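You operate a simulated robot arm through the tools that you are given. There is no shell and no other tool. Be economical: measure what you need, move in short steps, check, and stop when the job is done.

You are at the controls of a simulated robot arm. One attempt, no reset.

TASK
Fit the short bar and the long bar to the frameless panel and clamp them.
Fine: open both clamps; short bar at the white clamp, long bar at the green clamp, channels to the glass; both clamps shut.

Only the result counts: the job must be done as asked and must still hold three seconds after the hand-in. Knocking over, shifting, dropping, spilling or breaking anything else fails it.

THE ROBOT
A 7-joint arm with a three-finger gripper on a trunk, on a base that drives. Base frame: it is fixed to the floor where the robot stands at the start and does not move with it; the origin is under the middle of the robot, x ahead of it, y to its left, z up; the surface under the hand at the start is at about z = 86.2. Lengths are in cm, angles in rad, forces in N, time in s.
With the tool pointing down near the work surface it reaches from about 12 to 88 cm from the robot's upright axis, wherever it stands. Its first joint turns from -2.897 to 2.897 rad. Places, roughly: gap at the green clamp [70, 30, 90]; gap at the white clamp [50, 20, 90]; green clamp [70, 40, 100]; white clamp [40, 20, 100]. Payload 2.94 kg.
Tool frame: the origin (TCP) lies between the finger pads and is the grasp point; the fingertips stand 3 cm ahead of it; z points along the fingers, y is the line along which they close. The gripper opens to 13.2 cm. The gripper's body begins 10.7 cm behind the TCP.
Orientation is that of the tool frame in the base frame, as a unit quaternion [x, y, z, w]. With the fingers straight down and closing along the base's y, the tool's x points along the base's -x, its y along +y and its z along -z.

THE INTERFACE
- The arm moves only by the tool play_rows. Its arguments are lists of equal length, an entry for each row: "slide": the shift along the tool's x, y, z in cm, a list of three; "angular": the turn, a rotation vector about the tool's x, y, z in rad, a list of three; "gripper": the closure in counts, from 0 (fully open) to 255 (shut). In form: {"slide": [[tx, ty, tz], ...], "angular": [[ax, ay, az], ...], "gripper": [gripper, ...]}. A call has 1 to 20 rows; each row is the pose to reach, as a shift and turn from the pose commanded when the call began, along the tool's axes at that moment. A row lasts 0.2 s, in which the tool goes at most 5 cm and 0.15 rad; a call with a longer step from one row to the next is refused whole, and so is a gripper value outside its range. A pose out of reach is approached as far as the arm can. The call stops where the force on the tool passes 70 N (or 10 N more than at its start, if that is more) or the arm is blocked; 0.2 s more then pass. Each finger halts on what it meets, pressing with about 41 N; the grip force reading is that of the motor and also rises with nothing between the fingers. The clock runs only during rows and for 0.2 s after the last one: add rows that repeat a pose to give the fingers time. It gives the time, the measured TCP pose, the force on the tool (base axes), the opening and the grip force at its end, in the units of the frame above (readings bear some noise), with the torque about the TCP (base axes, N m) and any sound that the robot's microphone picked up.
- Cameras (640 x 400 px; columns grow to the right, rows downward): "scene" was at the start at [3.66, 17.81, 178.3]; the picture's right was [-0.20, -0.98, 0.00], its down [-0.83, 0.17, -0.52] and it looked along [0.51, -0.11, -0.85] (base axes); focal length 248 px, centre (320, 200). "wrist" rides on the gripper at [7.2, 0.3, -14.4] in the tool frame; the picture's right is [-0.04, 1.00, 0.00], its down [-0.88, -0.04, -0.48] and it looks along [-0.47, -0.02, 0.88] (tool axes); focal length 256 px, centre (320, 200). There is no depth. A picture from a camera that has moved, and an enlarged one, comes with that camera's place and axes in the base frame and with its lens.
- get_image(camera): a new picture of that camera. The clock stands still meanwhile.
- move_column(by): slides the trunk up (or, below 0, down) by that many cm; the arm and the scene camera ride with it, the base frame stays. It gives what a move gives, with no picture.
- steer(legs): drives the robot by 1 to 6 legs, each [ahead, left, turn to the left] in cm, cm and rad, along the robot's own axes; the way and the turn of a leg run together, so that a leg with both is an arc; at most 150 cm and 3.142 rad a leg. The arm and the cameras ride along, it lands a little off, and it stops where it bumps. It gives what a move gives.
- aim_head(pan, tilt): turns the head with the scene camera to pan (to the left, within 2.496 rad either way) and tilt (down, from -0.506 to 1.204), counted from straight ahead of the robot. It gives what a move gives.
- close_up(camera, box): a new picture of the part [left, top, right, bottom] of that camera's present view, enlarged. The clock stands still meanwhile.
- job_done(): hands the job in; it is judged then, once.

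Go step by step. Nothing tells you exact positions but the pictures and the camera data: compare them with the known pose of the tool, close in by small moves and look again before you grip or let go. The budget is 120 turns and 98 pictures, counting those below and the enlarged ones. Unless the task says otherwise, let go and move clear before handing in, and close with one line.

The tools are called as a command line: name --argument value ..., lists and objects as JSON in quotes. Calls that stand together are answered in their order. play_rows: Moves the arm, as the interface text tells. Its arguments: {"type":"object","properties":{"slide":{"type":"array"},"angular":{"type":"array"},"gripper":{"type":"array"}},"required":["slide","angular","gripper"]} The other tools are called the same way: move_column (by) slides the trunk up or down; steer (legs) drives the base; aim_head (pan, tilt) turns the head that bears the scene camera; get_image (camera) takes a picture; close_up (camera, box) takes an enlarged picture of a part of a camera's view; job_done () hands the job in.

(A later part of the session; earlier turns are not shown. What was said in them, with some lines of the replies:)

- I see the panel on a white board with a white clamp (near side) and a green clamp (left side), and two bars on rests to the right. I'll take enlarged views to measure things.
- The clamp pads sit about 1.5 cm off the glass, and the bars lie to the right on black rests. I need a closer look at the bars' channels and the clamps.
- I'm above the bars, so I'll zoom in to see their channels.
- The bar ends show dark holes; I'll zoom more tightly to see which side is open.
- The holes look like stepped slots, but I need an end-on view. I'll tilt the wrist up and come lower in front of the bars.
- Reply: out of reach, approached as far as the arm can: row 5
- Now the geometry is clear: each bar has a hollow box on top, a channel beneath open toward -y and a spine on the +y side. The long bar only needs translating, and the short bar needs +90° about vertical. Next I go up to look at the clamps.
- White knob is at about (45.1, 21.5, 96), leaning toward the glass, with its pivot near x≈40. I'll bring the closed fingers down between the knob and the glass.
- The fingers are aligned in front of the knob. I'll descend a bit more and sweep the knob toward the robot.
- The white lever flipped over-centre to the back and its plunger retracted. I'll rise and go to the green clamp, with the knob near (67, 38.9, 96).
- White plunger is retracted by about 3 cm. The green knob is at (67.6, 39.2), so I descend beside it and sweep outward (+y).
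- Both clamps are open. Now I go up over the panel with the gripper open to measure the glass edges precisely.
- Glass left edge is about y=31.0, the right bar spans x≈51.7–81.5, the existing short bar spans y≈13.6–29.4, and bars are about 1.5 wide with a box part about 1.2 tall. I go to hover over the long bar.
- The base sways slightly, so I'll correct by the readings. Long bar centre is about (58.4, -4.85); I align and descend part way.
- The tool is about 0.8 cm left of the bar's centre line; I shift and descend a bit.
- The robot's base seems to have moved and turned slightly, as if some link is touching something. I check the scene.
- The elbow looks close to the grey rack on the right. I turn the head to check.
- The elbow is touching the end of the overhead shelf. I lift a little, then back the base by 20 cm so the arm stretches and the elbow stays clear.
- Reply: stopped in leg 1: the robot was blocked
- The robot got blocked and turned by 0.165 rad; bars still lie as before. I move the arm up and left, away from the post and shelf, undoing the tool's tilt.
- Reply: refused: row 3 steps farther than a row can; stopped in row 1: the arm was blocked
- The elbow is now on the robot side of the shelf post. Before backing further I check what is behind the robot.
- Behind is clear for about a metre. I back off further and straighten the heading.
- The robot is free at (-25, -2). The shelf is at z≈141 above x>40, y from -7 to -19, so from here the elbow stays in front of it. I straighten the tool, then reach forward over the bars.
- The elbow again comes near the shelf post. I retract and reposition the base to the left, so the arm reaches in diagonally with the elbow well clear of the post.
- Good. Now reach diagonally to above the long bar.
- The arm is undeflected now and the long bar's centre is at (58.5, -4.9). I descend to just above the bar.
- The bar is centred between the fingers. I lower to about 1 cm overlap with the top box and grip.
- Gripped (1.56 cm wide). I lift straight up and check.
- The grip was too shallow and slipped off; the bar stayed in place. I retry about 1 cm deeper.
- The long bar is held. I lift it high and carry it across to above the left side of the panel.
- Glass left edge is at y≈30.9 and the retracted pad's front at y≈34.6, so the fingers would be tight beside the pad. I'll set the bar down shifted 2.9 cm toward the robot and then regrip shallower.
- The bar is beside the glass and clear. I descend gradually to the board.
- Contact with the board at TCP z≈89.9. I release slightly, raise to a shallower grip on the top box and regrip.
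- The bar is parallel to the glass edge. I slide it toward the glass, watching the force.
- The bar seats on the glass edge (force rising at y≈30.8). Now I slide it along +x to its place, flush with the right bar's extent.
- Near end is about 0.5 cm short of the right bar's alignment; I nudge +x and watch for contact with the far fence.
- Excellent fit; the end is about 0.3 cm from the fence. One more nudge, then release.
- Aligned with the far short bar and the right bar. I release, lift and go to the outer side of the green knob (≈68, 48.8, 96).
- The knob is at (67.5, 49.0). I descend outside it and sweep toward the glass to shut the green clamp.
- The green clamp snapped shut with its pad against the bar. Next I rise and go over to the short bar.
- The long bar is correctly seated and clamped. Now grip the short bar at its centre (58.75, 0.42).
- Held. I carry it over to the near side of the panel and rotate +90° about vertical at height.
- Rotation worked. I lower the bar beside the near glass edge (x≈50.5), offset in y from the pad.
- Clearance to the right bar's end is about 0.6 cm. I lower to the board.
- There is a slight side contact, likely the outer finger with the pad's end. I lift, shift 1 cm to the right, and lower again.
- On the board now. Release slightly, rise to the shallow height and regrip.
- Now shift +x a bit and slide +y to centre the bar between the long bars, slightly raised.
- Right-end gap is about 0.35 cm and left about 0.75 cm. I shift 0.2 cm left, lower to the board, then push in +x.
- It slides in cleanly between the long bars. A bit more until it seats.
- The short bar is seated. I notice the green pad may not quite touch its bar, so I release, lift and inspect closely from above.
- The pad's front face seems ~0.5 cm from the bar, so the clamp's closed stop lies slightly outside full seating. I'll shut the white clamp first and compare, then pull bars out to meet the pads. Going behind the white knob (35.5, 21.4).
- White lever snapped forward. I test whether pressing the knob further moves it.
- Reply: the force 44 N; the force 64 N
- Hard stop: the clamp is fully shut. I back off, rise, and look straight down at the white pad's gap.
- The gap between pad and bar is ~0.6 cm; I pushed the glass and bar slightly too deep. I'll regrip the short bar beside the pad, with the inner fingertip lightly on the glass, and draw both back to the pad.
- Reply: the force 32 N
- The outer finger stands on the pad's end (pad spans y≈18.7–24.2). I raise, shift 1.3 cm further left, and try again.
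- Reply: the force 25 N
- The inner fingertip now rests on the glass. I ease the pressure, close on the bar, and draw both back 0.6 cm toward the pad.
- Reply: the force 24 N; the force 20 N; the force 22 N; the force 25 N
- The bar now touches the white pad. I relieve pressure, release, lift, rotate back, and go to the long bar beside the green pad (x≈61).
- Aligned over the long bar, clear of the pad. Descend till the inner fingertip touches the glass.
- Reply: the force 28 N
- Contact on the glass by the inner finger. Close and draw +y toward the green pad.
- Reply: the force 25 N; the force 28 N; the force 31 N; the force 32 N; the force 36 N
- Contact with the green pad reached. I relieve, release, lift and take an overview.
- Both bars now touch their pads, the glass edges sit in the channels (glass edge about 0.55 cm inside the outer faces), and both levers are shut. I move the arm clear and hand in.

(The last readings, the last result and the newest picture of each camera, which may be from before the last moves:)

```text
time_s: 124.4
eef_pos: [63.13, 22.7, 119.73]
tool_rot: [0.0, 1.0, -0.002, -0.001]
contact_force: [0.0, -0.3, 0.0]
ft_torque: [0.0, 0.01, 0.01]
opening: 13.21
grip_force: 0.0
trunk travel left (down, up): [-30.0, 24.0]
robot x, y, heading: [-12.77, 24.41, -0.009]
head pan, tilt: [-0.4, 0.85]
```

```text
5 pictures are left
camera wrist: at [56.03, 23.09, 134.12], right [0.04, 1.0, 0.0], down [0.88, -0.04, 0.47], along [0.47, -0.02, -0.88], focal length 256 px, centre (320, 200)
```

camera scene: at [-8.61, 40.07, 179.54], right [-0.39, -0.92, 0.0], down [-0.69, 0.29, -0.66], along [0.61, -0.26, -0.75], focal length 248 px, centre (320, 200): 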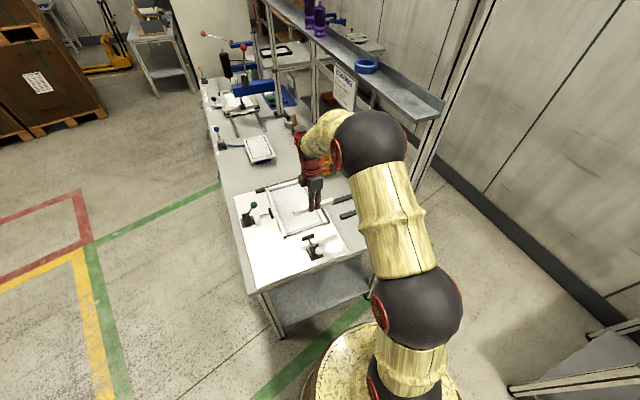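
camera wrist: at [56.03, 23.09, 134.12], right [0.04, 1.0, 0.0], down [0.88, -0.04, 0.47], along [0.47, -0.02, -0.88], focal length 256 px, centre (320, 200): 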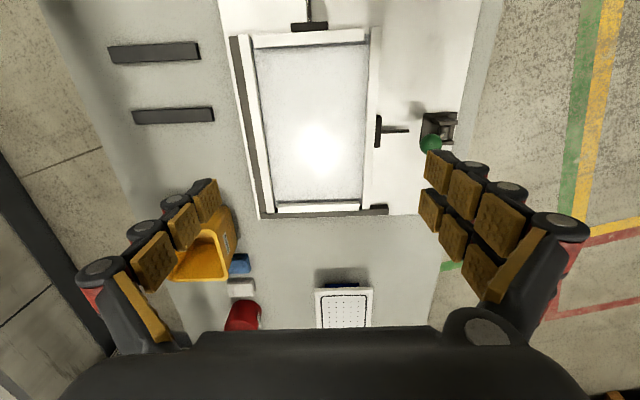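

The frame is complete on all four sides, both pads touch their bars, and nothing else looks disturbed.

job_done

```text
The job is handed in.
```

The short bar is at the white clamp and the long bar at the green clamp, channels on the glass. Both clamps are shut with their pads touching the bars, the arm is clear, and the job is handed in. Along the way the elbow bumped the overhead shelf, and I pushed the glass about 0.5 cm too far before drawing it back. I saw nothing else disturbed.
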